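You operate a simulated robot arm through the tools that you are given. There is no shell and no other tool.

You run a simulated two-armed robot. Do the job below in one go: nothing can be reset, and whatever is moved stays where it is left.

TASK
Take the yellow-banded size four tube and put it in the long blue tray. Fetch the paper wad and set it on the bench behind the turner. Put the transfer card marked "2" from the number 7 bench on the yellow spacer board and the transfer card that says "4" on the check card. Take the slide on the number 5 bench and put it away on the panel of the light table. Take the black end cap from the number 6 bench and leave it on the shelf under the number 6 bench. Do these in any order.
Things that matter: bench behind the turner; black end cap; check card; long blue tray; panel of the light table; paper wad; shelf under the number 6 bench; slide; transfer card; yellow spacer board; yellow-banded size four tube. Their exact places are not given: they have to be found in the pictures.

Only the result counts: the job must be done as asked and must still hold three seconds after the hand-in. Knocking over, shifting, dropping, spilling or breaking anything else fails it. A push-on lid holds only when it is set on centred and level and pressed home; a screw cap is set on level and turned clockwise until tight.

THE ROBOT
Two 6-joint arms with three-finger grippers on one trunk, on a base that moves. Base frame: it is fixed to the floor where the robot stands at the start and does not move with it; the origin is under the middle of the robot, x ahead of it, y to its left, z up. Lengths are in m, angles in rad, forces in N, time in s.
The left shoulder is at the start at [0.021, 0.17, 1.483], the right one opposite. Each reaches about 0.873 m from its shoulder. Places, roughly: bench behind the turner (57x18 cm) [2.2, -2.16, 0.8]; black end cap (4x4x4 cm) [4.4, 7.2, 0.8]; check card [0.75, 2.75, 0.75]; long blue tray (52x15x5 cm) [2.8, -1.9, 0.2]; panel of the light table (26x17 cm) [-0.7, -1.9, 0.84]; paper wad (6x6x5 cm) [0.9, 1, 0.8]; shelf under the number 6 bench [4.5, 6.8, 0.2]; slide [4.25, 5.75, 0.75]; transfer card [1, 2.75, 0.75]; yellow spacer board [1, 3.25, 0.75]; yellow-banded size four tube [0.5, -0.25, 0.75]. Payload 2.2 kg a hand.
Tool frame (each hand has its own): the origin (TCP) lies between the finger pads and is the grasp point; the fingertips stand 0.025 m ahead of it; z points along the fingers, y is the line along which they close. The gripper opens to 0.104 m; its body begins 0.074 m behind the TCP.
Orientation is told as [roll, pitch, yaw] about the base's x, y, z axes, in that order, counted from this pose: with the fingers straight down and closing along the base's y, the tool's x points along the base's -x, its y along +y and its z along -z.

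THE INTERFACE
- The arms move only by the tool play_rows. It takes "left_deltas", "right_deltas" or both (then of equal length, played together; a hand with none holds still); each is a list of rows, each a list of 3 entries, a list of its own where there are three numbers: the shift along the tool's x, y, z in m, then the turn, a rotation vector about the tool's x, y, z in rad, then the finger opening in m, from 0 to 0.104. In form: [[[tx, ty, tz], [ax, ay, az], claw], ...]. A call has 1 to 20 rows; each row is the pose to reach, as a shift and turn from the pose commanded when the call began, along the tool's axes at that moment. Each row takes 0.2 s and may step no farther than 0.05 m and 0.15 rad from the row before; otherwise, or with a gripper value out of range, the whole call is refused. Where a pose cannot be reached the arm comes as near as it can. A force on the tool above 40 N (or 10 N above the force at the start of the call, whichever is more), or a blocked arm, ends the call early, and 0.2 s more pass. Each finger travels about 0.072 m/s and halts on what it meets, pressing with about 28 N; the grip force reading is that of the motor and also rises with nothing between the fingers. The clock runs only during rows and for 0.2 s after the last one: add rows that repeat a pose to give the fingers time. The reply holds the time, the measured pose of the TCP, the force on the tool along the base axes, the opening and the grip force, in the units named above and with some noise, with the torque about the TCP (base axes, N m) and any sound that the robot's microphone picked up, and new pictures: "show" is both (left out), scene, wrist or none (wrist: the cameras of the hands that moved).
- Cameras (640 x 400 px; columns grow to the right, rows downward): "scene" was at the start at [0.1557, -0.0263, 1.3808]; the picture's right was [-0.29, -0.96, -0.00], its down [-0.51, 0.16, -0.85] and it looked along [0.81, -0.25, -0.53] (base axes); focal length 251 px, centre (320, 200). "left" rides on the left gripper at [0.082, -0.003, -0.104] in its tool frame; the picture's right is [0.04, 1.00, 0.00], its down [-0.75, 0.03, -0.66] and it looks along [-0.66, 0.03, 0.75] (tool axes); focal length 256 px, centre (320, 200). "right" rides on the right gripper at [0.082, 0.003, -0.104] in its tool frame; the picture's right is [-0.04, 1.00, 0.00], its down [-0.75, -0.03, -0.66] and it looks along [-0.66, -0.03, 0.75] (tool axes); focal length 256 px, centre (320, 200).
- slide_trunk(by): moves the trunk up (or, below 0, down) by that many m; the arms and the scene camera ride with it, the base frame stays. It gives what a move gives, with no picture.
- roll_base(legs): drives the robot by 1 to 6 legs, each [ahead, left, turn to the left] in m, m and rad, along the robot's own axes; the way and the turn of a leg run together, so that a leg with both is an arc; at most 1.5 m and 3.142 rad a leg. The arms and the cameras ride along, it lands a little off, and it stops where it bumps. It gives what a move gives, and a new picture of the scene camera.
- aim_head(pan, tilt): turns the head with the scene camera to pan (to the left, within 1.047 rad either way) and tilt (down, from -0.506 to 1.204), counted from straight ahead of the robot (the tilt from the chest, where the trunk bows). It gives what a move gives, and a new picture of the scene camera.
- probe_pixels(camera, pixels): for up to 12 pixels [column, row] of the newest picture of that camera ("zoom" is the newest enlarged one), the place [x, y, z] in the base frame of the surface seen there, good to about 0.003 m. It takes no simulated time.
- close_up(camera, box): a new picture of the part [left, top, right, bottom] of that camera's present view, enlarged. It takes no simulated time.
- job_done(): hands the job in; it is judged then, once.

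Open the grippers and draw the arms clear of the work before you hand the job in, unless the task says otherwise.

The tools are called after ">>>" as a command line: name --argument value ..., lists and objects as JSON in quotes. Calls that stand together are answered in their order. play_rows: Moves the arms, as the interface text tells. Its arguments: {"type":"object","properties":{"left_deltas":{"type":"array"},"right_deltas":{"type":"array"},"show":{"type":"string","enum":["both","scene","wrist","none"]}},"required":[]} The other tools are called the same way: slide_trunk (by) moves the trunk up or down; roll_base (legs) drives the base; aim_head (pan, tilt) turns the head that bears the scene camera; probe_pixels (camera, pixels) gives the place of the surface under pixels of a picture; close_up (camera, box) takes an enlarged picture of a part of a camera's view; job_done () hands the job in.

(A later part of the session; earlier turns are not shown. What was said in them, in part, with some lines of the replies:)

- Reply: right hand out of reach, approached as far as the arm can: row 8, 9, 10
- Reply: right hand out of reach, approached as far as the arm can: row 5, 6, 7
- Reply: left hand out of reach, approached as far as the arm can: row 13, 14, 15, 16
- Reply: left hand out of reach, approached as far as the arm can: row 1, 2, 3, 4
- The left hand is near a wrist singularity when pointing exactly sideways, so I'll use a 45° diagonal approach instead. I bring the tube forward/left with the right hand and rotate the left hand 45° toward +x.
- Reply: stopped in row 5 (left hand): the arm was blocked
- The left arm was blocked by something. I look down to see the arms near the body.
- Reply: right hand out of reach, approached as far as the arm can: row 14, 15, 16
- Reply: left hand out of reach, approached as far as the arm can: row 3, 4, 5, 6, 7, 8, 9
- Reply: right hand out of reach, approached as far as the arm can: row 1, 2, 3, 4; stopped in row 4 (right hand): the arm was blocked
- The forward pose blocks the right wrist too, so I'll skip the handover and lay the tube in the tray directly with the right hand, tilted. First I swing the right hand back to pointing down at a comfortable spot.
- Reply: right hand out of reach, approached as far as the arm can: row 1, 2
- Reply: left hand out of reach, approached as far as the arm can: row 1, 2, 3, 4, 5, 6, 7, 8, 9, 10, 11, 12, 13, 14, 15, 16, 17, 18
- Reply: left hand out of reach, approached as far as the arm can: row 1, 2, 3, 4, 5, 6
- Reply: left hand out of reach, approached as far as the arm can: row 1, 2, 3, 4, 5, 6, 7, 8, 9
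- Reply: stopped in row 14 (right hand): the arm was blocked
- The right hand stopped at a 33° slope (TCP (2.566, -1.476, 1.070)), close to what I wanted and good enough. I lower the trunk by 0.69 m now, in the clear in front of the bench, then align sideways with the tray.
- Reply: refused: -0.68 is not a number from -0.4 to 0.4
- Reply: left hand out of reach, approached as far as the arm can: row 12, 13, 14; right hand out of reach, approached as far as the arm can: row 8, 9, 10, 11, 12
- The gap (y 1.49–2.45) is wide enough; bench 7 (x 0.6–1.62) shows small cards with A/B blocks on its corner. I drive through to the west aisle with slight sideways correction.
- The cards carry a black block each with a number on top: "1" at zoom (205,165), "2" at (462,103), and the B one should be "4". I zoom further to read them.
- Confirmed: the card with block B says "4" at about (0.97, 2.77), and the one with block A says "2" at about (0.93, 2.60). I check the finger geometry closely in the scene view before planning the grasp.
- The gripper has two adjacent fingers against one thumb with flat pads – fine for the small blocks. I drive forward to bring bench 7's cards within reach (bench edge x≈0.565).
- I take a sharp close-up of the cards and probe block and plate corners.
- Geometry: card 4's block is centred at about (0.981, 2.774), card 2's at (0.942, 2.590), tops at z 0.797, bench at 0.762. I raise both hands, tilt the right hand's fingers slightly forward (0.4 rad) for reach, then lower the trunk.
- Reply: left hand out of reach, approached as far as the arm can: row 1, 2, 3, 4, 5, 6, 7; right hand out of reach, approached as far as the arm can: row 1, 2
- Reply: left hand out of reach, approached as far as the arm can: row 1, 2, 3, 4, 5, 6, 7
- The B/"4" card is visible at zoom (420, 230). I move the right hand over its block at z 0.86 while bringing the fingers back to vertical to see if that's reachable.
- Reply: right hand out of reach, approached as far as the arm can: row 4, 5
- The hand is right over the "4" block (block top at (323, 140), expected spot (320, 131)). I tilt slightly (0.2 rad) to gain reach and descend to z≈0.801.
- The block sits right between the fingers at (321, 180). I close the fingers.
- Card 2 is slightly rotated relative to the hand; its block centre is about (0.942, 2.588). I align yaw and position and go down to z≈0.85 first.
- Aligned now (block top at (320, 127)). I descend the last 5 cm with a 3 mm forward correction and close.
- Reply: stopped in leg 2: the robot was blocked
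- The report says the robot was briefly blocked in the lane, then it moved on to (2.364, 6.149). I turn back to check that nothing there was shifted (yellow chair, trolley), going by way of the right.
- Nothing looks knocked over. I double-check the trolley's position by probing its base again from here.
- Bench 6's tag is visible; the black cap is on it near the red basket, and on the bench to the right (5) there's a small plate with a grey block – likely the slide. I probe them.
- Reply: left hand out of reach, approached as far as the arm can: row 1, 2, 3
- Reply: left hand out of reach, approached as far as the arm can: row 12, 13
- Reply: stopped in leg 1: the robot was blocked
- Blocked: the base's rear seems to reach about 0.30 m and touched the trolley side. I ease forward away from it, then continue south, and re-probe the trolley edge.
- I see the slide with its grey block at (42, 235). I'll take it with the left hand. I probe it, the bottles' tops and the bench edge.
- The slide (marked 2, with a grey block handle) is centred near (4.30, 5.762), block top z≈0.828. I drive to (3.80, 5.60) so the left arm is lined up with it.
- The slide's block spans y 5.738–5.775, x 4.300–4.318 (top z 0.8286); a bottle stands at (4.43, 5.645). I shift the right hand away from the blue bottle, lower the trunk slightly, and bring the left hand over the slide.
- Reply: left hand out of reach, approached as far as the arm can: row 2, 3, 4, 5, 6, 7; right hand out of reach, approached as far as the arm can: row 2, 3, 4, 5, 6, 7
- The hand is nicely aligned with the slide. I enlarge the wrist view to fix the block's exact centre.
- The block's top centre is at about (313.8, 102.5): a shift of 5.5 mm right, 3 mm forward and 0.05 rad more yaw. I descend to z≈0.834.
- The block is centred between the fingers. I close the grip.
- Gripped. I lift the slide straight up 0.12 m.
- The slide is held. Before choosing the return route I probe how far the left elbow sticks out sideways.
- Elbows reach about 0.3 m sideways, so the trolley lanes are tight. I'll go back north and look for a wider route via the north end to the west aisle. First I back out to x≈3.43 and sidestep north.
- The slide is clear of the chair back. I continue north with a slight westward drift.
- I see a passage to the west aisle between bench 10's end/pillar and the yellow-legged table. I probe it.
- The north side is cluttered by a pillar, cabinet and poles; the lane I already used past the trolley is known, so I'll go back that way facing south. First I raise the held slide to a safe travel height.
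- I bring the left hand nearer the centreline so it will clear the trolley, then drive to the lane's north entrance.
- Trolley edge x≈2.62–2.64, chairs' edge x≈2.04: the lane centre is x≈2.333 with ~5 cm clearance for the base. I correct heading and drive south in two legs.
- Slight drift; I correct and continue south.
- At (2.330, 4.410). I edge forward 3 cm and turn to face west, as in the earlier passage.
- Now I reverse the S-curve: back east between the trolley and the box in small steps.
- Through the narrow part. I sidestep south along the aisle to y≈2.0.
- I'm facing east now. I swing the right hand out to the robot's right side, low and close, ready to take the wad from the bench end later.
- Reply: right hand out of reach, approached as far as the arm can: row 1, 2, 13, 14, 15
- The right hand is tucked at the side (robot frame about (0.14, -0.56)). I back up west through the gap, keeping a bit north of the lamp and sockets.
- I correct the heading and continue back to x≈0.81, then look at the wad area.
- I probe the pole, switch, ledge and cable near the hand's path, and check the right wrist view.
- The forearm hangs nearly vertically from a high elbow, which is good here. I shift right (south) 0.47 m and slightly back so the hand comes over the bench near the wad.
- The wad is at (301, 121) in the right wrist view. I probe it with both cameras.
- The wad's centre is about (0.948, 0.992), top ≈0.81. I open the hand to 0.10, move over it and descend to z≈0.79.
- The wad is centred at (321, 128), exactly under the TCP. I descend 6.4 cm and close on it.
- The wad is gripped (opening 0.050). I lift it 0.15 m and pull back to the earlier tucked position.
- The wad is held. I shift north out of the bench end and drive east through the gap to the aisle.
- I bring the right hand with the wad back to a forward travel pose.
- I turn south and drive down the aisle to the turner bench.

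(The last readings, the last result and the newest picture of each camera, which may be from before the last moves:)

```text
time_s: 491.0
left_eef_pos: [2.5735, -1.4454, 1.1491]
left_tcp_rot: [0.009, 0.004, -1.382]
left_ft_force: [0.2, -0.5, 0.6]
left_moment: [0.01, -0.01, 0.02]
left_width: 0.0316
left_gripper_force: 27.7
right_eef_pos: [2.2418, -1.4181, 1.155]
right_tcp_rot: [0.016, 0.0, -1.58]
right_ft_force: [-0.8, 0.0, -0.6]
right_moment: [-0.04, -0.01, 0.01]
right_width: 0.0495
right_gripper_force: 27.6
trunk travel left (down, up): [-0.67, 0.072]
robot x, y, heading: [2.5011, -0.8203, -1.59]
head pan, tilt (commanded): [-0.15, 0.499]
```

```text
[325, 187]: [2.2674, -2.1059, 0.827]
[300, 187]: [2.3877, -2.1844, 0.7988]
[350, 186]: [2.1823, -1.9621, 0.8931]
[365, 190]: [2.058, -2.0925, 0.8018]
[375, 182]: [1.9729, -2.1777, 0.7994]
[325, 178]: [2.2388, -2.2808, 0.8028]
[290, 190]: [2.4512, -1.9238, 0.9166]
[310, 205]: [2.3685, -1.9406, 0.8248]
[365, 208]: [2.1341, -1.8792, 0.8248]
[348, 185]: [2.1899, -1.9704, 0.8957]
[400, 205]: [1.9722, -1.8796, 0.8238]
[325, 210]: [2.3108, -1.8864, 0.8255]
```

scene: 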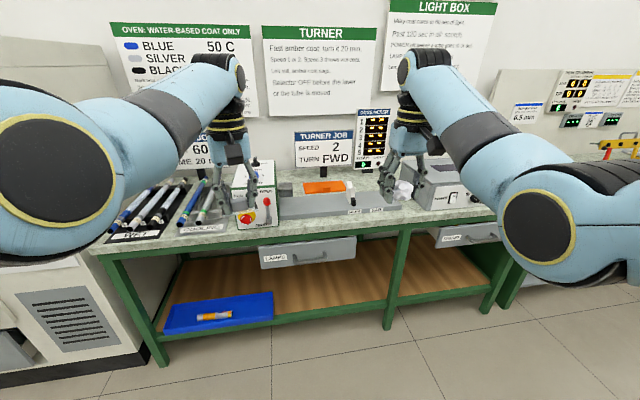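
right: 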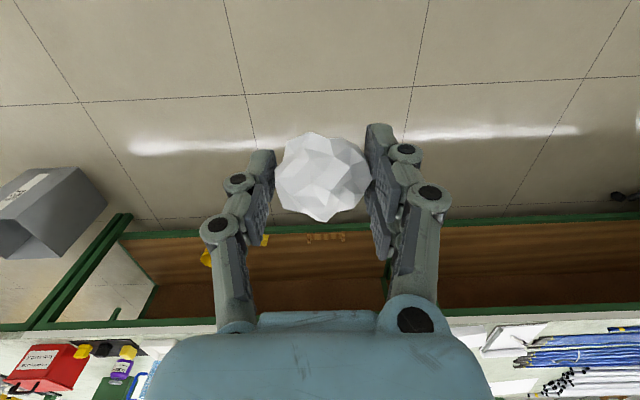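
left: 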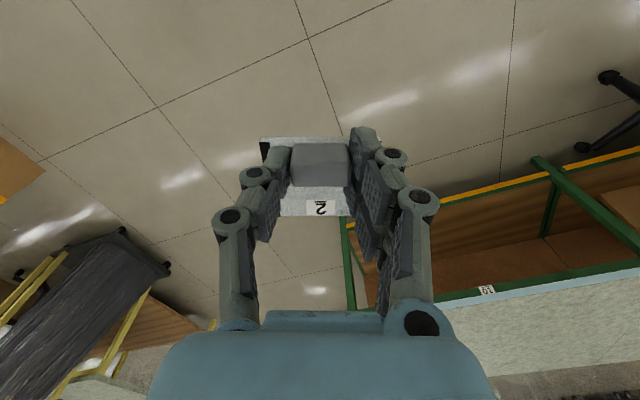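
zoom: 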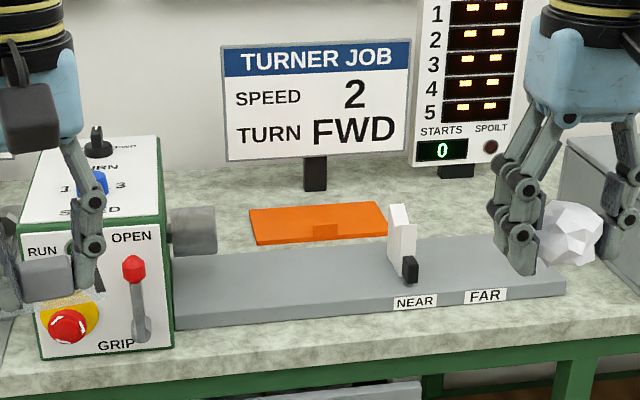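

The bench strip behind the turner bed is free to the right of the orange plate, around (2.06, -2.14, 0.80). I move closer and line up the right arm.

>>> roll_base --legs '[[0, -0.255, 0.019], [0.4, 0, 0]]'

>>> aim_head --pan -0.1 --tilt 0.7

>>> close_up --camera "scene" --box '[200, 60, 440, 210]'

```text
time_s: 494.9
left_eef_pos: [2.3353, -1.8519, 1.148]
left_tcp_rot: [0.008, 0.002, -1.36]
left_ft_force: [0.5, -0.6, -1.1]
left_moment: [0.02, 0.01, -0.03]
left_width: 0.0315
left_gripper_force: 27.8
right_eef_pos: [2.0025, -1.8297, 1.1564]
right_tcp_rot: [0.015, -0.001, -1.56]
right_ft_force: [0.6, 0.5, -0.4]
right_moment: [0.03, -0.03, -0.02]
right_width: 0.0497
right_gripper_force: 27.7
trunk travel left (down, up): [-0.67, 0.072]
robot x, y, heading: [2.2509, -1.2286, -1.561]
head pan, tilt (commanded): [-0.15, 0.499]
```

scene: 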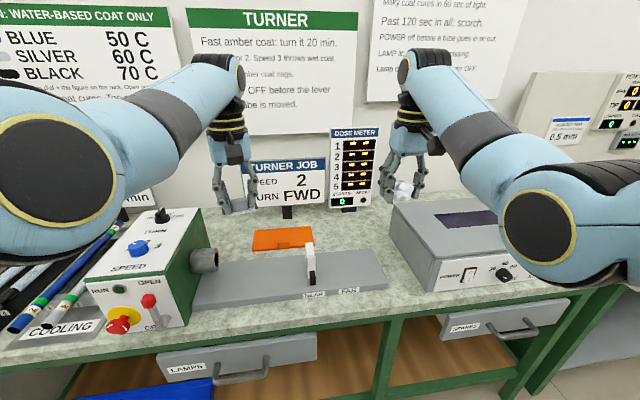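

```text
time_s: 495.7
left_eef_pos: [2.3348, -1.8508, 1.1473]
left_tcp_rot: [0.01, 0.003, -1.359]
left_ft_force: [0.0, 1.1, -0.8]
left_moment: [-0.01, 0.0, 0.02]
left_width: 0.0316
left_gripper_force: 28.2
right_eef_pos: [2.0013, -1.8296, 1.1559]
right_tcp_rot: [0.016, 0.0, -1.56]
right_ft_force: [0.3, -0.3, 1.0]
right_moment: [-0.03, -0.01, 0.01]
right_width: 0.0494
right_gripper_force: 27.5
trunk travel left (down, up): [-0.67, 0.072]
robot x, y, heading: [2.248, -1.2327, -1.56]
head pan, tilt (commanded): [-0.099, 0.7]
```

scene: 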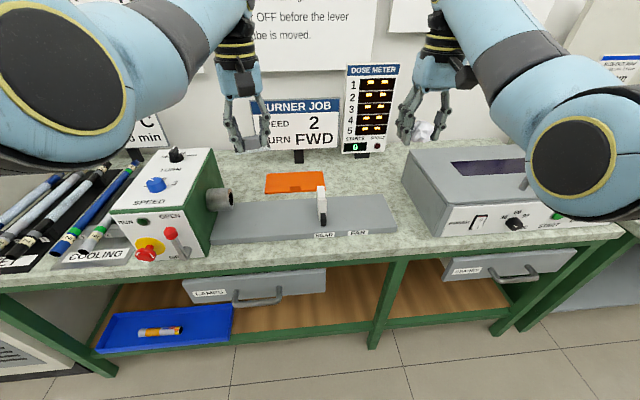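

```text
2.67 times, centred on (320, 135) of scene
```

zoom: 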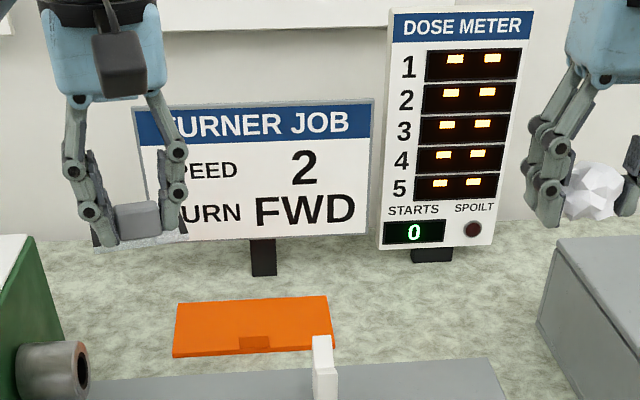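

>>> probe_pixels --camera "scene" --pixels '[[266, 190], [325, 185], [324, 173], [265, 174], [297, 156], [360, 153], [345, 180], [365, 180], [365, 165], [395, 190], [404, 180], [345, 165]]'

>>> probe_pixels --camera "scene" --pixels '[[395, 205], [385, 197], [320, 195], [215, 235], [405, 155], [410, 150], [370, 145], [330, 140], [375, 70], [345, 100], [380, 172], [395, 160]]'

```text
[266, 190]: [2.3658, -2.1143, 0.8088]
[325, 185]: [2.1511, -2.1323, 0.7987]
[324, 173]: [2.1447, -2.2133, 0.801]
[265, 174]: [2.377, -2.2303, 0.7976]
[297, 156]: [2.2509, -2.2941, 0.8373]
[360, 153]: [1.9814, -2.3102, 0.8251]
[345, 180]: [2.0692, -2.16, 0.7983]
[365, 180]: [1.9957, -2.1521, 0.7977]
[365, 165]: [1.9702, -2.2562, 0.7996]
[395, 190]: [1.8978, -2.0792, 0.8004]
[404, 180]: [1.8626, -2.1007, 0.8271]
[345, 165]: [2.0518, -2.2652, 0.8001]
```

```text
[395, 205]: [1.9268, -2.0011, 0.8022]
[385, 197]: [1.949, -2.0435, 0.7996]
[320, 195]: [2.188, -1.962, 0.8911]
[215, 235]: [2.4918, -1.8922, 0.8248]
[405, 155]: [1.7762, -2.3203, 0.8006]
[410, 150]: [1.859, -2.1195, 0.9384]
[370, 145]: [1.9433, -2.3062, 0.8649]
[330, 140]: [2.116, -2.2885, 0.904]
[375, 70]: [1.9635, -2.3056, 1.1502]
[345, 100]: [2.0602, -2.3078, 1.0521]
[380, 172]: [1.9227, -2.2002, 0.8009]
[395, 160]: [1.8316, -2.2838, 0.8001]
```

Free spot chosen: (2.04, -2.15). I drive forward to the bench and lower the trunk by 0.15 m.

>>> roll_base --legs '[[0.26, 0, -0.01]]'

>>> slide_trunk --by -0.15

```text
time_s: 497.6
left_eef_pos: [2.3258, -2.1158, 1.1479]
left_tcp_rot: [0.009, 0.004, -1.373]
left_ft_force: [-0.1, -1.0, -0.6]
left_moment: [0.02, 0.03, 0.02]
left_width: 0.0316
left_gripper_force: 28.0
right_eef_pos: [1.9959, -2.0889, 1.1555]
right_tcp_rot: [0.015, -0.002, -1.572]
right_ft_force: [0.2, -0.9, -0.1]
right_moment: [0.01, 0.01, -0.03]
right_width: 0.0498
right_gripper_force: 28.0
trunk travel left (down, up): [-0.67, 0.072]
robot x, y, heading: [2.2515, -1.4911, -1.579]
head pan, tilt (commanded): [-0.099, 0.7]
```

scene: 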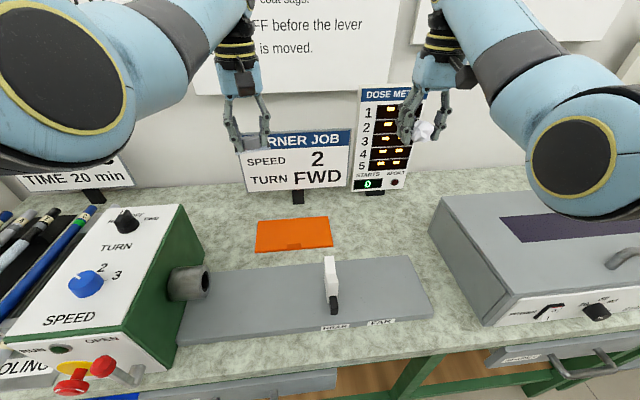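

```text
time_s: 499.3
left_eef_pos: [2.3264, -2.1158, 0.9975]
left_tcp_rot: [0.008, 0.003, -1.372]
left_ft_force: [-0.1, 0.7, -0.8]
left_moment: [0.0, 0.04, -0.01]
left_width: 0.0317
left_gripper_force: 27.8
right_eef_pos: [1.9948, -2.0887, 1.0061]
right_tcp_rot: [0.016, -0.003, -1.574]
right_ft_force: [0.1, -0.2, -0.5]
right_moment: [-0.04, -0.01, 0.01]
right_width: 0.0498
right_gripper_force: 27.6
trunk travel left (down, up): [-0.52, 0.222]
robot x, y, heading: [2.2529, -1.4936, -1.574]
head pan, tilt (commanded): [-0.099, 0.7]
```

I move the right hand over the chosen spot, tilting it 0.25 rad forward for reach.

>>> play_rows --right_deltas '[[[-0.015, 0.011, 0.026], [0, -0.0625, 0], 0.04], [[-0.03, 0.022, 0.053], [0, -0.125, 0], 0.04], [[-0.046, 0.034, 0.08], [0, -0.1875, 0], 0.04], [[-0.061, 0.045, 0.106], [0, -0.25, 0], 0.04], [[-0.061, 0.045, 0.106], [0, -0.25, 0], 0.04]]'

```text
time_s: 500.5
left_eef_pos: [2.3263, -2.1143, 0.9978]
left_tcp_rot: [0.009, 0.003, -1.373]
left_ft_force: [0.8, -0.1, -0.2]
left_moment: [-0.02, -0.02, 0.03]
left_width: 0.0318
left_gripper_force: 28.0
right_eef_pos: [2.0398, -2.1523, 0.9016]
right_tcp_rot: [0.016, -0.252, -1.576]
right_ft_force: [0.9, 0.5, 0.2]
right_moment: [-0.01, 0.0, -0.03]
right_width: 0.0496
right_gripper_force: 27.9
trunk travel left (down, up): [-0.52, 0.222]
robot x, y, heading: [2.2465, -1.4918, -1.575]
head pan, tilt (commanded): [-0.099, 0.7]
```

scene: 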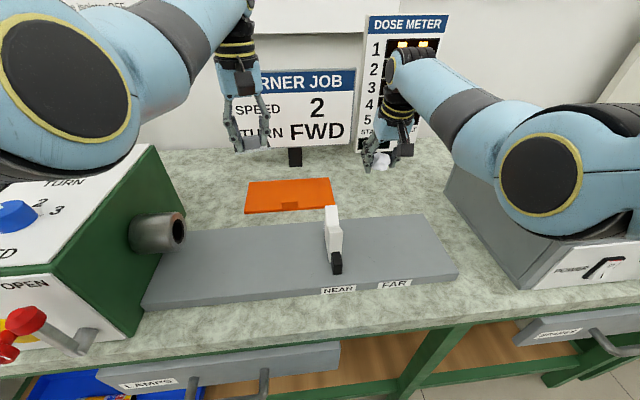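
right: 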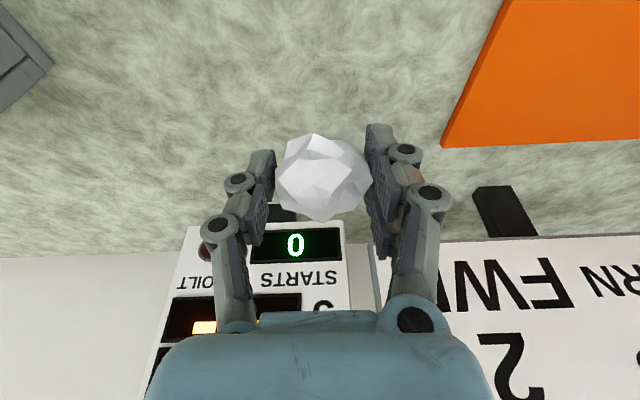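

Over the spot. I lower the wad onto the bench (to z≈0.834) and open slowly.

>>> play_rows --right_deltas '[[[0.006, 0, 0.025], [0, 0, 0], 0.04], [[0.012, 0, 0.047], [0, 0, 0], 0.04], [[0.0155, 0, 0.0605], [0, 0, 0], 0.04], [[0.0168, 0, 0.0655], [0, 0, 0], 0.04], [[0.0168, 0, 0.0655], [0, 0, 0], 0.04], [[0.0168, 0, 0.0655], [0, 0, 0], 0.052], [[0.0168, 0, 0.0655], [0, 0, 0], 0.06], [[0.0168, 0, 0.0655], [0, 0, 0], 0.07], [[0.0168, 0, 0.0655], [0, 0, 0], 0.08], [[0.0168, 0, 0.0655], [0, 0, 0], 0.08]]'

```text
time_s: 502.7
left_eef_pos: [2.3265, -2.1141, 0.9982]
left_tcp_rot: [0.009, 0.004, -1.371]
left_ft_force: [0.7, 0.4, 0.0]
left_moment: [0.0, 0.0, 0.01]
left_width: 0.0316
left_gripper_force: 28.3
right_eef_pos: [2.0433, -2.1508, 0.834]
right_tcp_rot: [0.016, -0.251, -1.575]
right_ft_force: [-0.5, 0.3, 0.5]
right_moment: [-0.06, -0.02, 0.04]
right_width: 0.08
right_gripper_force: 0.1
trunk travel left (down, up): [-0.52, 0.222]
robot x, y, heading: [2.2471, -1.4957, -1.575]
head pan, tilt (commanded): [-0.099, 0.7]
```

scene: 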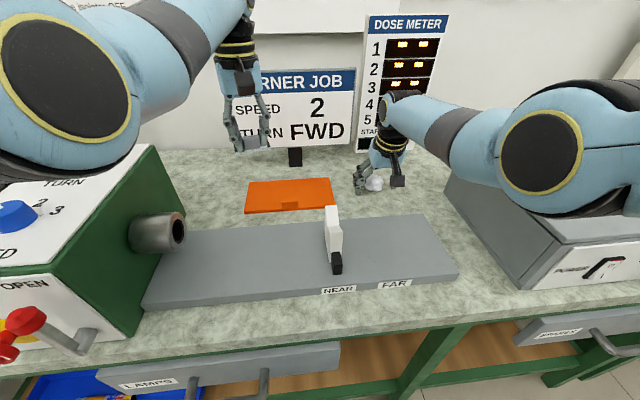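
right: 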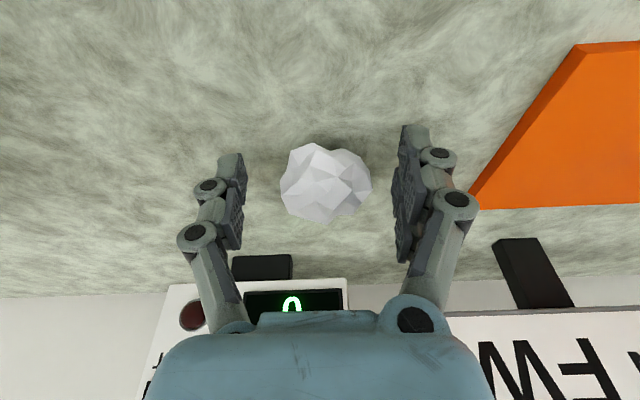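

The wad rests on the bench behind the turner. I lift the hand straight up 0.15 m.

>>> play_rows --right_deltas '[[[-0.007, 0, -0.029], [0, 0, 0], 0.085], [[-0.015, 0, -0.058], [0, 0, 0], 0.085], [[-0.022, 0, -0.087], [0, 0, 0], 0.085], [[-0.03, 0, -0.116], [0, 0, 0], 0.085], [[-0.037, 0, -0.145], [0, 0, 0], 0.085], [[-0.037, 0, -0.145], [0, 0, 0], 0.085]]'

```text
time_s: 504.1
left_eef_pos: [2.3262, -2.1148, 0.9982]
left_tcp_rot: [0.008, 0.003, -1.374]
left_ft_force: [-0.1, 0.5, -0.8]
left_moment: [0.03, 0.0, 0.05]
left_width: 0.0317
left_gripper_force: 27.8
right_eef_pos: [2.0402, -2.1493, 0.9817]
right_tcp_rot: [0.017, -0.251, -1.576]
right_ft_force: [0.3, -0.4, 1.0]
right_moment: [0.02, -0.01, 0.0]
right_width: 0.0847
right_gripper_force: 0.0
trunk travel left (down, up): [-0.52, 0.222]
robot x, y, heading: [2.2495, -1.4912, -1.58]
head pan, tilt (commanded): [-0.099, 0.7]
```

scene: 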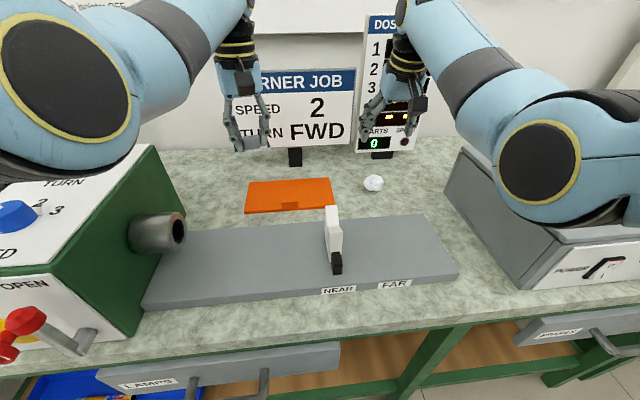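
right: 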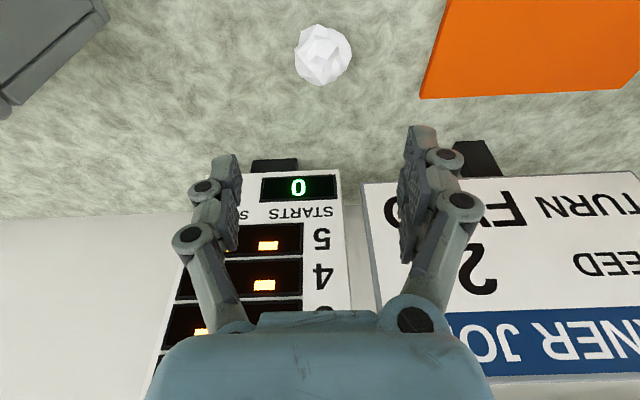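

The wad sits free behind the turner. Now the slide: I raise the trunk, back off and sidestep west along the corridor toward the light table.

>>> slide_trunk --by 0.15

>>> roll_base --legs '[[-0.4, 0, 0.008], [0, -1.3, 0]]'

>>> aim_head --pan -0.6 --tilt 0.45

```text
time_s: 505.9
left_eef_pos: [2.3271, -2.1151, 1.1473]
left_tcp_rot: [0.008, 0.005, -1.372]
left_ft_force: [0.0, 0.5, -0.2]
left_moment: [0.03, -0.01, 0.01]
left_width: 0.0315
left_gripper_force: 27.7
right_eef_pos: [2.0395, -2.1499, 1.1323]
right_tcp_rot: [0.015, -0.251, -1.575]
right_ft_force: [0.4, 0.4, -0.5]
right_moment: [-0.02, -0.03, -0.01]
right_width: 0.085
right_gripper_force: 0.1
trunk travel left (down, up): [-0.67, 0.072]
robot x, y, heading: [2.2536, -1.4924, -1.577]
head pan, tilt (commanded): [-0.099, 0.7]
```

```text
time_s: 514.5
left_eef_pos: [1.0575, -1.7401, 1.1469]
left_tcp_rot: [0.01, 0.003, -1.325]
left_ft_force: [-0.9, -0.6, -0.7]
left_moment: [0.0, -0.02, 0.02]
left_width: 0.0317
left_gripper_force: 28.0
right_eef_pos: [0.7715, -1.7892, 1.1325]
right_tcp_rot: [0.015, -0.251, -1.53]
right_ft_force: [-0.3, -0.2, 0.4]
right_moment: [-0.02, 0.0, 0.01]
right_width: 0.0848
right_gripper_force: 0.0
trunk travel left (down, up): [-0.67, 0.072]
robot x, y, heading: [0.949, -1.1228, -1.529]
head pan, tilt (commanded): [-0.099, 0.7]
```

scene: 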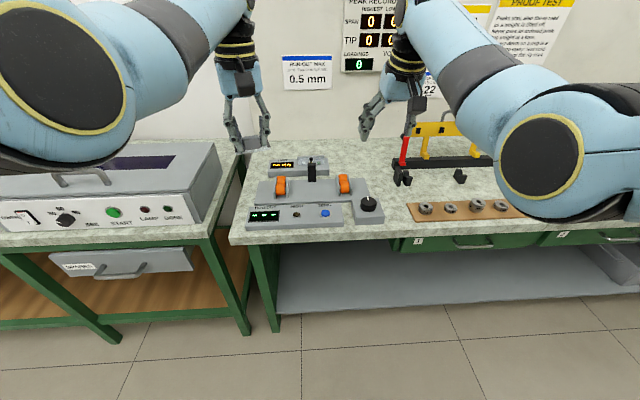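

```text
time_s: 515.4
left_eef_pos: [1.0562, -1.7392, 1.1475]
left_tcp_rot: [0.009, 0.003, -1.323]
left_ft_force: [0.6, -0.3, -1.2]
left_moment: [-0.06, 0.02, 0.02]
left_width: 0.0316
left_gripper_force: 28.2
right_eef_pos: [0.7727, -1.7889, 1.1318]
right_tcp_rot: [0.013, -0.251, -1.528]
right_ft_force: [-0.2, -0.1, -0.1]
right_moment: [-0.01, 0.01, -0.02]
right_width: 0.0848
right_gripper_force: 0.0
trunk travel left (down, up): [-0.67, 0.072]
robot x, y, heading: [0.9502, -1.1232, -1.532]
head pan, tilt (commanded): [-0.6, 0.45]
```

scene: 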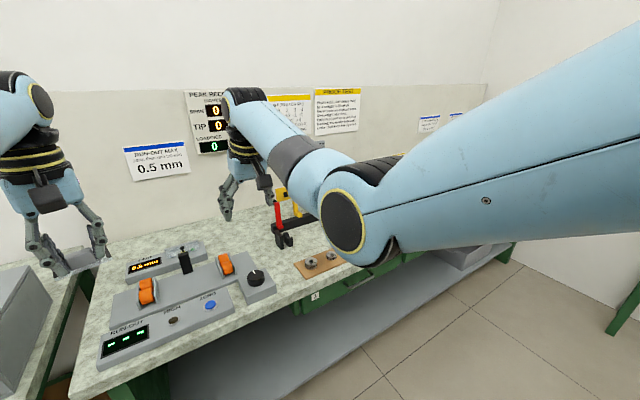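

I correct heading, step back slightly, and continue west.

>>> roll_base --legs '[[-0.08, 0, -0.039], [0, -0.8, 0], [0, -0.75, 0]]'

>>> aim_head --pan -0.1 --tilt 0.6

```text
time_s: 524.1
left_eef_pos: [-0.5302, -1.6748, 1.1489]
left_tcp_rot: [0.012, 0.002, -1.365]
left_ft_force: [-0.4, 0.3, -0.1]
left_moment: [0.01, -0.01, 0.03]
left_width: 0.0314
left_gripper_force: 28.0
right_eef_pos: [-0.8165, -1.7138, 1.1327]
right_tcp_rot: [0.015, -0.25, -1.568]
right_ft_force: [-0.9, 0.2, 0.3]
right_moment: [0.0, 0.01, 0.04]
right_width: 0.085
right_gripper_force: 0.1
trunk travel left (down, up): [-0.67, 0.072]
robot x, y, heading: [-0.613, -1.0528, -1.565]
head pan, tilt (commanded): [-0.6, 0.45]
```

scene: 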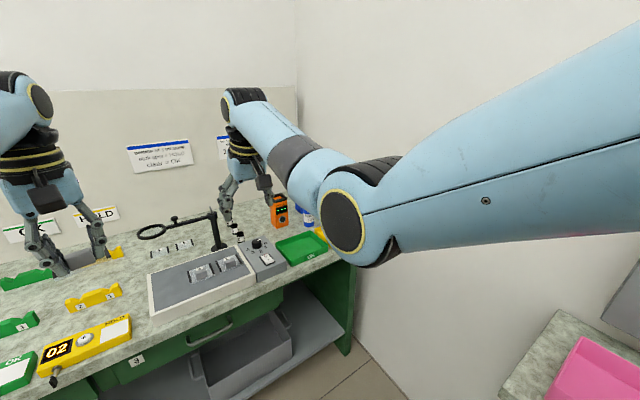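

```text
time_s: 525.0
left_eef_pos: [-0.5288, -1.6762, 1.1484]
left_tcp_rot: [0.01, 0.003, -1.364]
left_ft_force: [-0.9, 0.7, -0.9]
left_moment: [-0.02, 0.0, 0.05]
left_width: 0.0317
left_gripper_force: 27.4
right_eef_pos: [-0.816, -1.7149, 1.133]
right_tcp_rot: [0.015, -0.254, -1.567]
right_ft_force: [0.0, 0.6, -0.9]
right_moment: [-0.01, -0.04, 0.03]
right_width: 0.0848
right_gripper_force: 0.1
trunk travel left (down, up): [-0.67, 0.072]
robot x, y, heading: [-0.6102, -1.055, -1.57]
head pan, tilt (commanded): [-0.099, 0.6]
```

scene: 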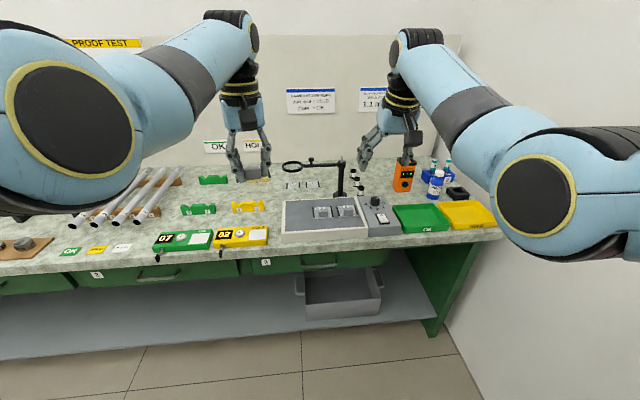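

The light table is at (340, 215), with two slides already on its panel, a magnifier behind. I zoom in.

>>> close_up --camera "scene" --box '[260, 145, 420, 250]'

>>> probe_pixels --camera "zoom" --pixels '[[95, 230], [400, 220], [410, 330], [95, 345], [240, 250], [345, 250], [150, 260], [150, 320], [290, 320], [390, 310], [330, 100], [330, 170]]'

```text
3.81 times, centred on (340, 198) of scene
```

zoom: 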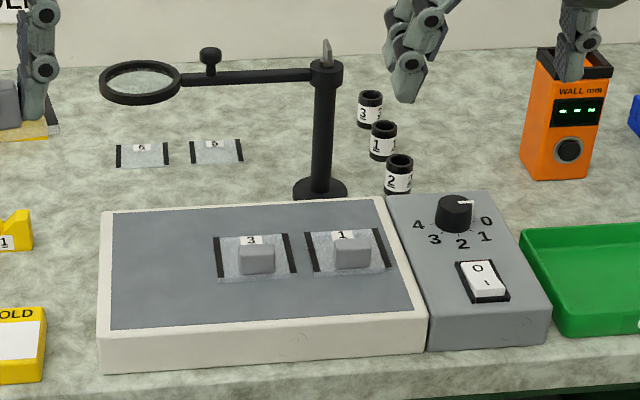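

```text
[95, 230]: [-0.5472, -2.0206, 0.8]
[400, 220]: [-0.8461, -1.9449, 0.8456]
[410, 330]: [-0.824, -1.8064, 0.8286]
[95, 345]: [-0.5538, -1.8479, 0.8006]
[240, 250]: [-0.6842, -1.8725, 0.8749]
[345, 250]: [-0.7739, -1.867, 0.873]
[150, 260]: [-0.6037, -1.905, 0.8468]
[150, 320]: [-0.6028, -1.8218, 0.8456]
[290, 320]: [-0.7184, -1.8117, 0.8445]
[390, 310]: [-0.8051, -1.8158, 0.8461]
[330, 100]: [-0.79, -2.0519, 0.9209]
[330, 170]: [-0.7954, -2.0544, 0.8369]
```

The free part of the panel is at the left in view (x ≈ -0.575 to -0.66). I zoom more and probe the panel border and the neighbouring slide "3" precisely.

>>> close_up --camera "scene" --box '[280, 190, 370, 245]'

>>> probe_pixels --camera "zoom" --pixels '[[50, 90], [40, 265], [30, 100], [30, 280], [258, 110], [285, 205], [268, 210], [262, 108], [330, 130], [360, 170], [420, 205], [530, 80]]'

```text
7.11 times, centred on (325, 218) of scene
```

zoom: 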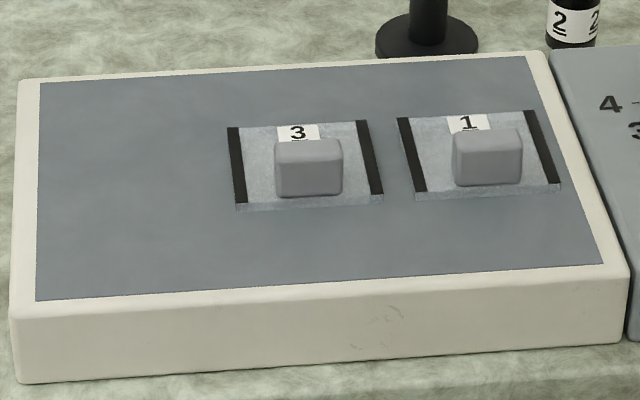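

```text
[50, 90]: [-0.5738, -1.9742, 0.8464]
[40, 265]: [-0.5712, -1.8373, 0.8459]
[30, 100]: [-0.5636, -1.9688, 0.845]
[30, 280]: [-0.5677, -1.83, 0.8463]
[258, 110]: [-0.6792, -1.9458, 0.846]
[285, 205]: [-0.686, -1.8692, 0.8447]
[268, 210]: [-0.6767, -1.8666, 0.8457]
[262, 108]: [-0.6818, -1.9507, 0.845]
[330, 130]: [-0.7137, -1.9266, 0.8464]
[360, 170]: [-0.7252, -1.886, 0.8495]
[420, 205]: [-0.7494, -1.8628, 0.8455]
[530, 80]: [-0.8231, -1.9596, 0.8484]
```

The free gap on the panel is x -0.570 to -0.664; I'll centre the slide at x≈-0.616. I check the right-hand wall and bench items near the right hand before moving closer.

>>> probe_pixels --camera "scene" --pixels '[[600, 60], [500, 360], [405, 165], [437, 178], [448, 165], [312, 162], [341, 170], [285, 168], [325, 165], [291, 173], [430, 220], [480, 240]]'

```text
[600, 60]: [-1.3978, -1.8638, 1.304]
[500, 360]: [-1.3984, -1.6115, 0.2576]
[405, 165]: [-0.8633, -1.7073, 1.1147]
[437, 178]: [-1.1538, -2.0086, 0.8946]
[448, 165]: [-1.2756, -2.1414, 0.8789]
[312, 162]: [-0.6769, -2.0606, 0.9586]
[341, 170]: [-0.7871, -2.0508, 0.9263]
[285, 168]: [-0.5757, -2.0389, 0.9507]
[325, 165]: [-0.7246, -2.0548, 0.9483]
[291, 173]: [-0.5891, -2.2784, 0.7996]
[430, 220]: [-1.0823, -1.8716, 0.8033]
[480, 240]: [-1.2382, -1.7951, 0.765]
```

Plenty of room to the wall (x≈-1.40). I drive to (-0.78, -1.40).

>>> roll_base --legs '[[0, -0.17, 0], [0.34, 0, 0]]'

>>> aim_head --pan 0.15 --tilt 0.75

```text
time_s: 528.3
left_eef_pos: [-0.7084, -2.0093, 1.1467]
left_tcp_rot: [0.012, 0.005, -1.371]
left_ft_force: [-0.1, -0.2, 0.2]
left_moment: [0.03, 0.03, -0.03]
left_width: 0.0315
left_gripper_force: 27.5
right_eef_pos: [-0.9957, -2.0439, 1.1316]
right_tcp_rot: [0.017, -0.251, -1.576]
right_ft_force: [0.0, 0.4, -0.3]
right_moment: [0.04, 0.0, 0.02]
right_width: 0.0851
right_gripper_force: 0.1
trunk travel left (down, up): [-0.67, 0.072]
robot x, y, heading: [-0.7834, -1.3891, -1.579]
head pan, tilt (commanded): [-0.099, 0.6]
```

scene: 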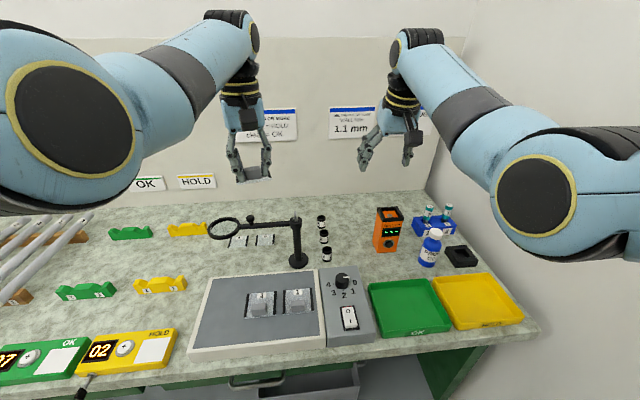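

```text
time_s: 529.0
left_eef_pos: [-0.708, -2.0088, 1.1477]
left_tcp_rot: [0.009, 0.003, -1.37]
left_ft_force: [0.0, 0.4, -1.4]
left_moment: [-0.02, -0.01, 0.01]
left_width: 0.0317
left_gripper_force: 28.2
right_eef_pos: [-0.9963, -2.0432, 1.1329]
right_tcp_rot: [0.015, -0.251, -1.576]
right_ft_force: [-0.7, 0.8, -0.5]
right_moment: [0.02, -0.02, 0.0]
right_width: 0.0849
right_gripper_force: 0.0
trunk travel left (down, up): [-0.67, 0.072]
robot x, y, heading: [-0.7826, -1.385, -1.581]
head pan, tilt (commanded): [0.15, 0.75]
```

scene: 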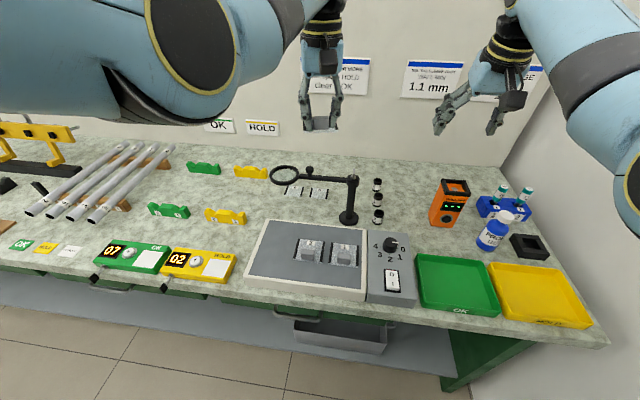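

I re-measure the panel and slide positions from this closer viewpoint.

>>> close_up --camera "scene" --box '[240, 210, 380, 305]'

>>> probe_pixels --camera "zoom" --pixels '[[110, 60], [50, 275], [150, 150], [255, 120], [240, 215], [248, 165], [300, 150], [370, 130], [350, 240], [565, 70], [565, 330], [200, 60]]'

```text
4.21 times, centred on (310, 258) of scene
```

zoom: 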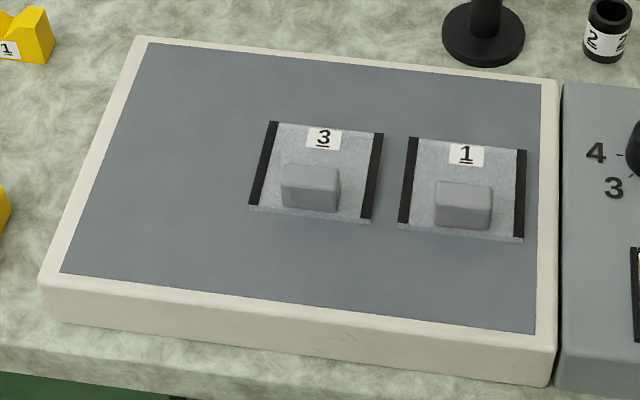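

```text
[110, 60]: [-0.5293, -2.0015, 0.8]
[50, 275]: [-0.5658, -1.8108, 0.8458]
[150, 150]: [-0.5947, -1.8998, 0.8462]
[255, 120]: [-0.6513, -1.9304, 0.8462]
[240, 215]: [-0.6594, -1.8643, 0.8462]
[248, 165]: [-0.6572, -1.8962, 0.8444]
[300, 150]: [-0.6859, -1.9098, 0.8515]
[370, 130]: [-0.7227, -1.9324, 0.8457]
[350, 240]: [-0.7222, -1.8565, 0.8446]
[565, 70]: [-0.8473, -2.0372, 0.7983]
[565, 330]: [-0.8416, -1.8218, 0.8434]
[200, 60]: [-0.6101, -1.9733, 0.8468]
```

Target for the slide: hand at (-0.614, -1.888), yaw aligned with the panel. I move there in stages, staying high past the magnifier, and stop at z≈0.95.

>>> play_rows --left_deltas '[[[0.024, 0.0294, 0.0225], [0, 0, 0.03], 0.02], [[0.048, 0.0588, 0.045], [0, 0, 0.06], 0.02], [[0.0652, 0.078, 0.065], [0, 0, 0.1], 0.02], [[0.0824, 0.097, 0.085], [0, 0, 0.14], 0.02], [[0.0996, 0.1162, 0.105], [0, 0, 0.18], 0.02], [[0.0996, 0.1162, 0.136], [0, 0, 0.201], 0.02], [[0.0996, 0.1162, 0.167], [0, 0, 0.201], 0.02], [[0.0996, 0.1162, 0.1977], [0, 0, 0.201], 0.02], [[0.0996, 0.1162, 0.1977], [0, 0, 0.201], 0.02]]'

```text
time_s: 531.0
left_eef_pos: [-0.6133, -1.8865, 0.9519]
left_tcp_rot: [0.01, 0.005, -1.571]
left_ft_force: [0.4, 0.5, -0.1]
left_moment: [0.04, 0.03, -0.02]
left_width: 0.0314
left_gripper_force: 27.7
right_eef_pos: [-0.995, -2.0439, 1.1324]
right_tcp_rot: [0.015, -0.251, -1.576]
right_ft_force: [-0.1, -0.5, 0.1]
right_moment: [-0.01, -0.02, -0.02]
right_width: 0.0848
right_gripper_force: 0.1
trunk travel left (down, up): [-0.67, 0.072]
robot x, y, heading: [-0.7834, -1.3885, -1.574]
head pan, tilt (commanded): [0.15, 0.75]
```

scene: 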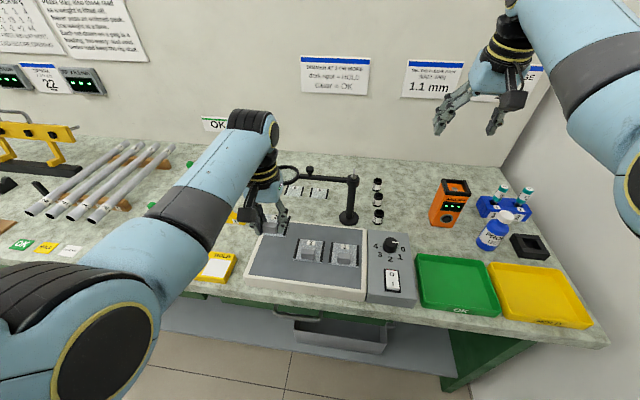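
left: 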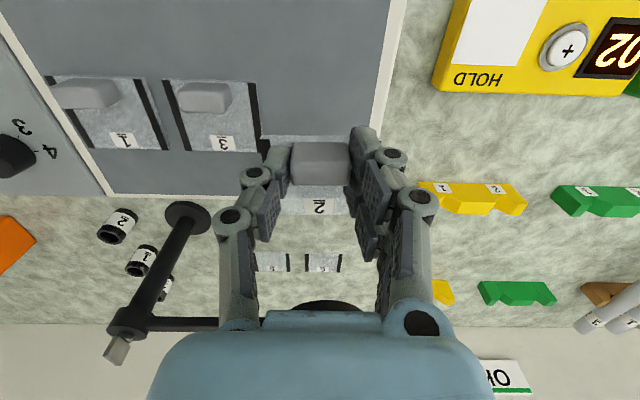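

The slide is over the free part of the panel. I lower 6 cm and check clearance.

>>> play_rows --left_deltas '[[[0, 0, 0.02], [0, 0, 0], 0.02], [[0, 0, 0.04], [0, 0, 0], 0.02], [[0, 0, 0.06], [0, 0, 0], 0.02], [[0, 0, 0.06], [0, 0, 0], 0.02]]'

>>> close_up --camera "scene" --box '[230, 180, 380, 300]'

```text
time_s: 532.0
left_eef_pos: [-0.6121, -1.8847, 0.8906]
left_tcp_rot: [0.009, 0.005, -1.573]
left_ft_force: [0.5, -0.1, -1.1]
left_moment: [0.0, 0.0, -0.03]
left_width: 0.0315
left_gripper_force: 28.7
right_eef_pos: [-0.9954, -2.0442, 1.1319]
right_tcp_rot: [0.018, -0.251, -1.578]
right_ft_force: [-0.4, 0.1, 0.5]
right_moment: [-0.02, -0.02, 0.01]
right_width: 0.0848
right_gripper_force: 0.1
trunk travel left (down, up): [-0.67, 0.072]
robot x, y, heading: [-0.7869, -1.3863, -1.573]
head pan, tilt (commanded): [0.15, 0.75]
```

scene: 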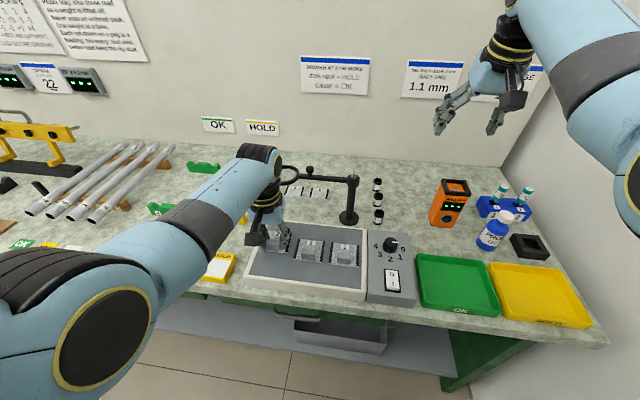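
left: 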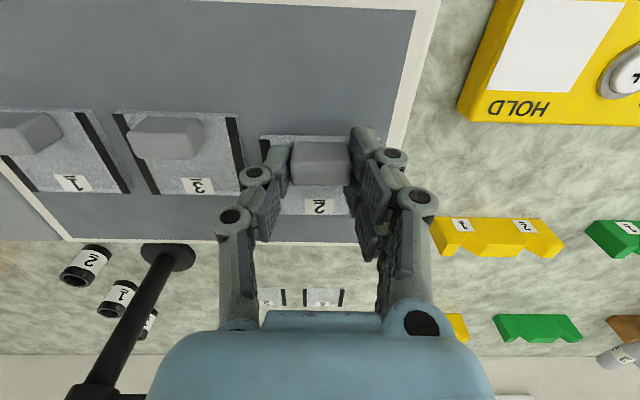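

```text
3.33 times, centred on (305, 240) of scene
```

zoom: 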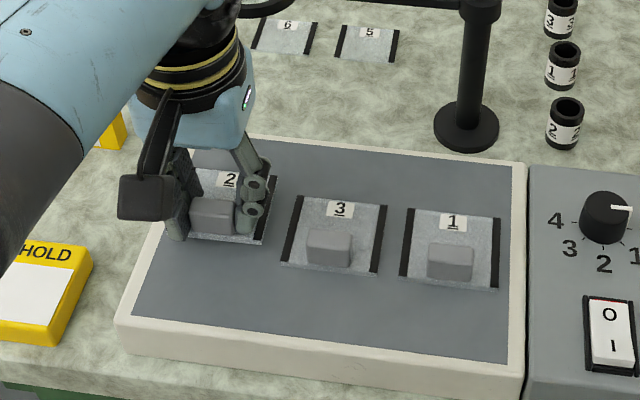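

The slide hovers about 1 cm over the panel, clear of slide 3 (gap visible at zoom (280, 215)). I lower it to contact and release with a small opening.

>>> play_rows --left_deltas '[[[0, 0, 0.005], [0, 0, 0], 0.02], [[0, 0, 0.0095], [0, 0, 0], 0.02], [[0, 0, 0.0095], [0, 0, 0], 0.02], [[0, 0, 0.0095], [0, 0, 0], 0.034], [[0, 0, 0.0095], [0, 0, 0], 0.04], [[0, 0, 0.0095], [0, 0, 0], 0.048], [[0, 0, 0.0095], [0, 0, 0], 0.05], [[0, 0, 0.0095], [0, 0, 0], 0.05]]'

>>> close_up --camera "scene" --box '[230, 180, 380, 300]'

```text
time_s: 533.8
left_eef_pos: [-0.6114, -1.8855, 0.8812]
left_tcp_rot: [0.009, 0.005, -1.572]
left_ft_force: [0.9, -0.2, -0.6]
left_moment: [-0.01, -0.02, 0.01]
left_width: 0.0505
left_gripper_force: 0.0
right_eef_pos: [-0.9946, -2.0427, 1.1334]
right_tcp_rot: [0.016, -0.252, -1.576]
right_ft_force: [0.1, 0.2, 0.7]
right_moment: [0.0, 0.01, -0.02]
right_width: 0.0849
right_gripper_force: 0.1
trunk travel left (down, up): [-0.67, 0.072]
robot x, y, heading: [-0.7896, -1.3871, -1.572]
head pan, tilt (commanded): [0.15, 0.75]
```

scene: 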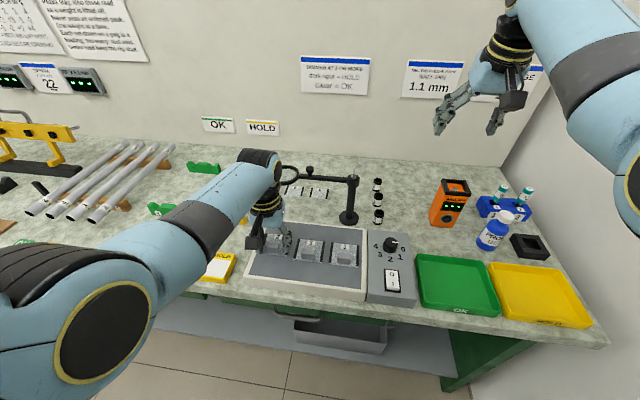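
left: 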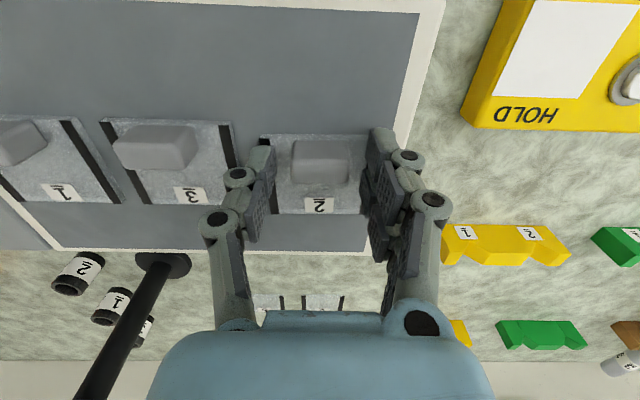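

```text
3.33 times, centred on (305, 240) of scene
```

zoom: 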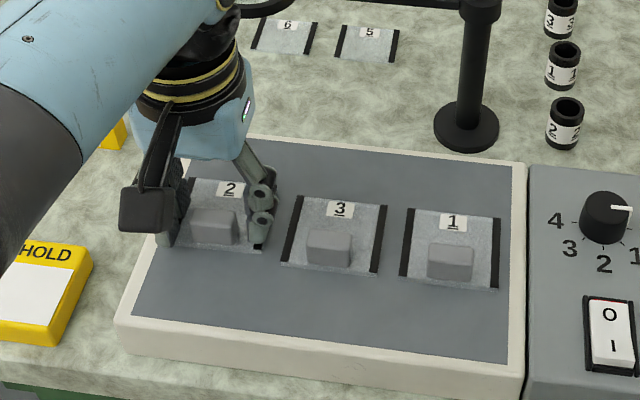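

The slide is released on the panel. I lift the left hand straight up 0.12 m.

>>> play_rows --left_deltas '[[[0, 0, -0.03], [0, 0, 0], 0.05], [[0, 0, -0.06], [0, 0, 0], 0.05], [[0, 0, -0.09], [0, 0, 0], 0.05], [[0, 0, -0.12], [0, 0, 0], 0.05], [[0, 0, -0.12], [0, 0, 0], 0.05]]'

>>> close_up --camera "scene" --box '[230, 180, 380, 300]'

```text
time_s: 535.0
left_eef_pos: [-0.6116, -1.8874, 0.9993]
left_tcp_rot: [0.009, 0.006, -1.572]
left_ft_force: [-0.3, 0.2, 0.7]
left_moment: [0.02, 0.0, -0.02]
left_width: 0.05
left_gripper_force: 0.0
right_eef_pos: [-0.9964, -2.0425, 1.1332]
right_tcp_rot: [0.016, -0.251, -1.576]
right_ft_force: [0.1, -0.3, 0.1]
right_moment: [0.01, 0.04, 0.0]
right_width: 0.0849
right_gripper_force: 0.0
trunk travel left (down, up): [-0.67, 0.072]
robot x, y, heading: [-0.7871, -1.3849, -1.576]
head pan, tilt (commanded): [0.15, 0.75]
```

scene: 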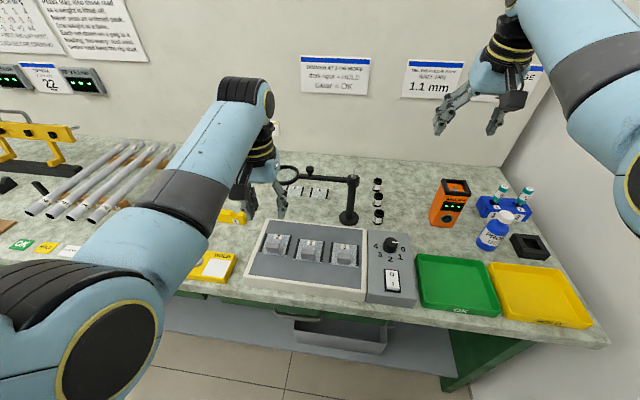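
left: 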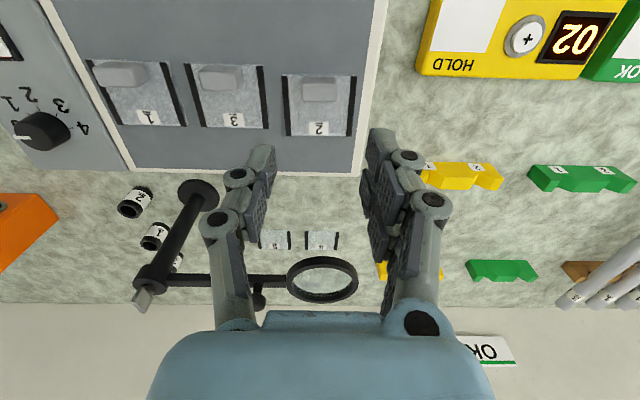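

```text
3.33 times, centred on (305, 240) of scene
```

zoom: 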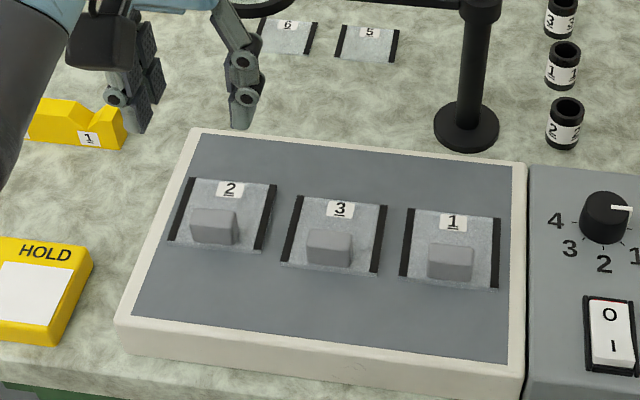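

All three slides lie side by side on the panel; ours is fully on it. I back the robot away and open both grippers clear of everything.

>>> roll_base --legs '[[-0.45, 0, 0]]'

>>> play_rows --left_deltas '[[[0, 0, 0], [0, 0, 0], 0.08], [[0, 0, 0], [0, 0, 0], 0.104], [[0, 0, 0], [0, 0, 0], 0.104]]' --right_deltas '[[[0, 0, 0], [0, 0, 0], 0.1], [[0, 0, 0], [0, 0, 0], 0.104], [[0, 0, 0], [0, 0, 0], 0.104]]' --show "scene"

```text
time_s: 537.8
left_eef_pos: [-0.6086, -1.4258, 0.9995]
left_tcp_rot: [0.008, 0.005, -1.571]
left_ft_force: [1.1, 0.0, 0.4]
left_moment: [-0.02, 0.04, 0.0]
left_width: 0.05
left_gripper_force: 0.1
right_eef_pos: [-0.9927, -1.5807, 1.133]
right_tcp_rot: [0.017, -0.25, -1.576]
right_ft_force: [-0.1, 0.2, -0.3]
right_moment: [0.01, -0.04, 0.02]
right_width: 0.0848
right_gripper_force: 0.1
trunk travel left (down, up): [-0.67, 0.072]
robot x, y, heading: [-0.7818, -0.9227, -1.576]
head pan, tilt (commanded): [0.15, 0.75]
```

scene: 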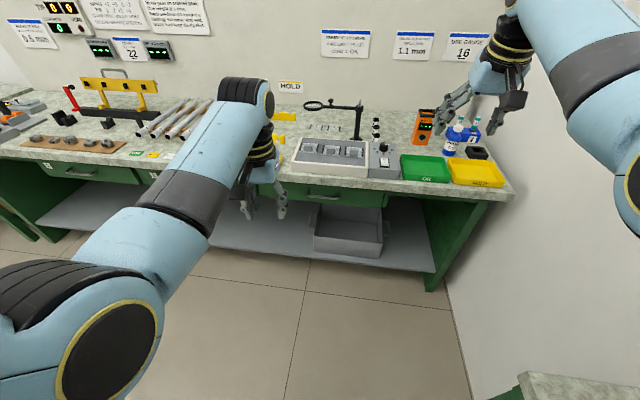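

```text
time_s: 538.6
left_eef_pos: [-0.6083, -1.4259, 0.999]
left_tcp_rot: [0.008, 0.006, -1.573]
left_ft_force: [0.0, -0.6, 0.2]
left_moment: [0.01, -0.02, 0.01]
left_width: 0.1038
left_gripper_force: 0.0
right_eef_pos: [-0.9937, -1.5819, 1.1324]
right_tcp_rot: [0.016, -0.252, -1.576]
right_ft_force: [-0.3, -0.2, 0.5]
right_moment: [0.0, -0.02, 0.02]
right_width: 0.1041
right_gripper_force: 0.1
trunk travel left (down, up): [-0.67, 0.072]
robot x, y, heading: [-0.7851, -0.9171, -1.578]
head pan, tilt (commanded): [0.15, 0.75]
```

scene: 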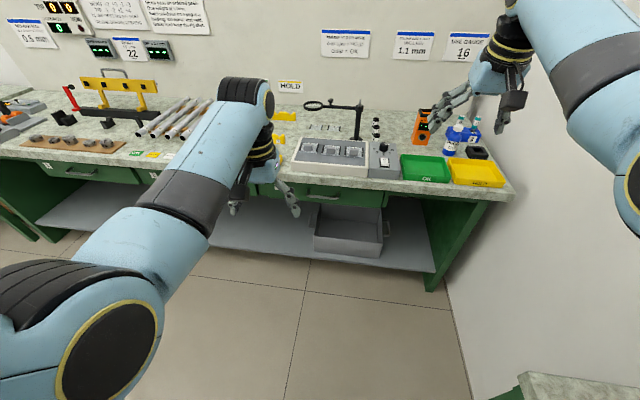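

Every item is where it should go: the tube in the blue tray, the wad behind the turner, card 2 on the spacer board, card 4 on the check card, the cap on the shelf under bench 6, and the slide on the light-table panel. Both grippers are open and clear, so I hand the job in.

>>> job_done

```text
The job is handed in.
```

I've handed the job in, and all six items were in place in the last pictures I took of each.

| Item | Where it is now |
|---|---|
| Yellow-banded size four tube | Lying flat in the long blue tray |
| Paper wad | On the bench behind the turner, to the right of the orange plate |
| Transfer card "2" | On the yellow spacer board |
| Transfer card "4" | On the check card, with one end about level with the card's edge |
| Slide from the number 5 bench | On the light table panel, beside the two slides already there |
| Black end cap | Standing on the shelf under the number 6 bench |

**Bumps while driving:** the base reported being blocked twice next to the trolley in the aisle by benches 5 and 6. The second time it most likely touched the trolley's side; I could not tell what stopped it the first time. Later checks of the trolley's edges matched its earlier position to within about a centimetre. I saw nothing knocked over, but I can't rule out a very small shift.

Both grippers are open, and the robot stands clear of the light table.
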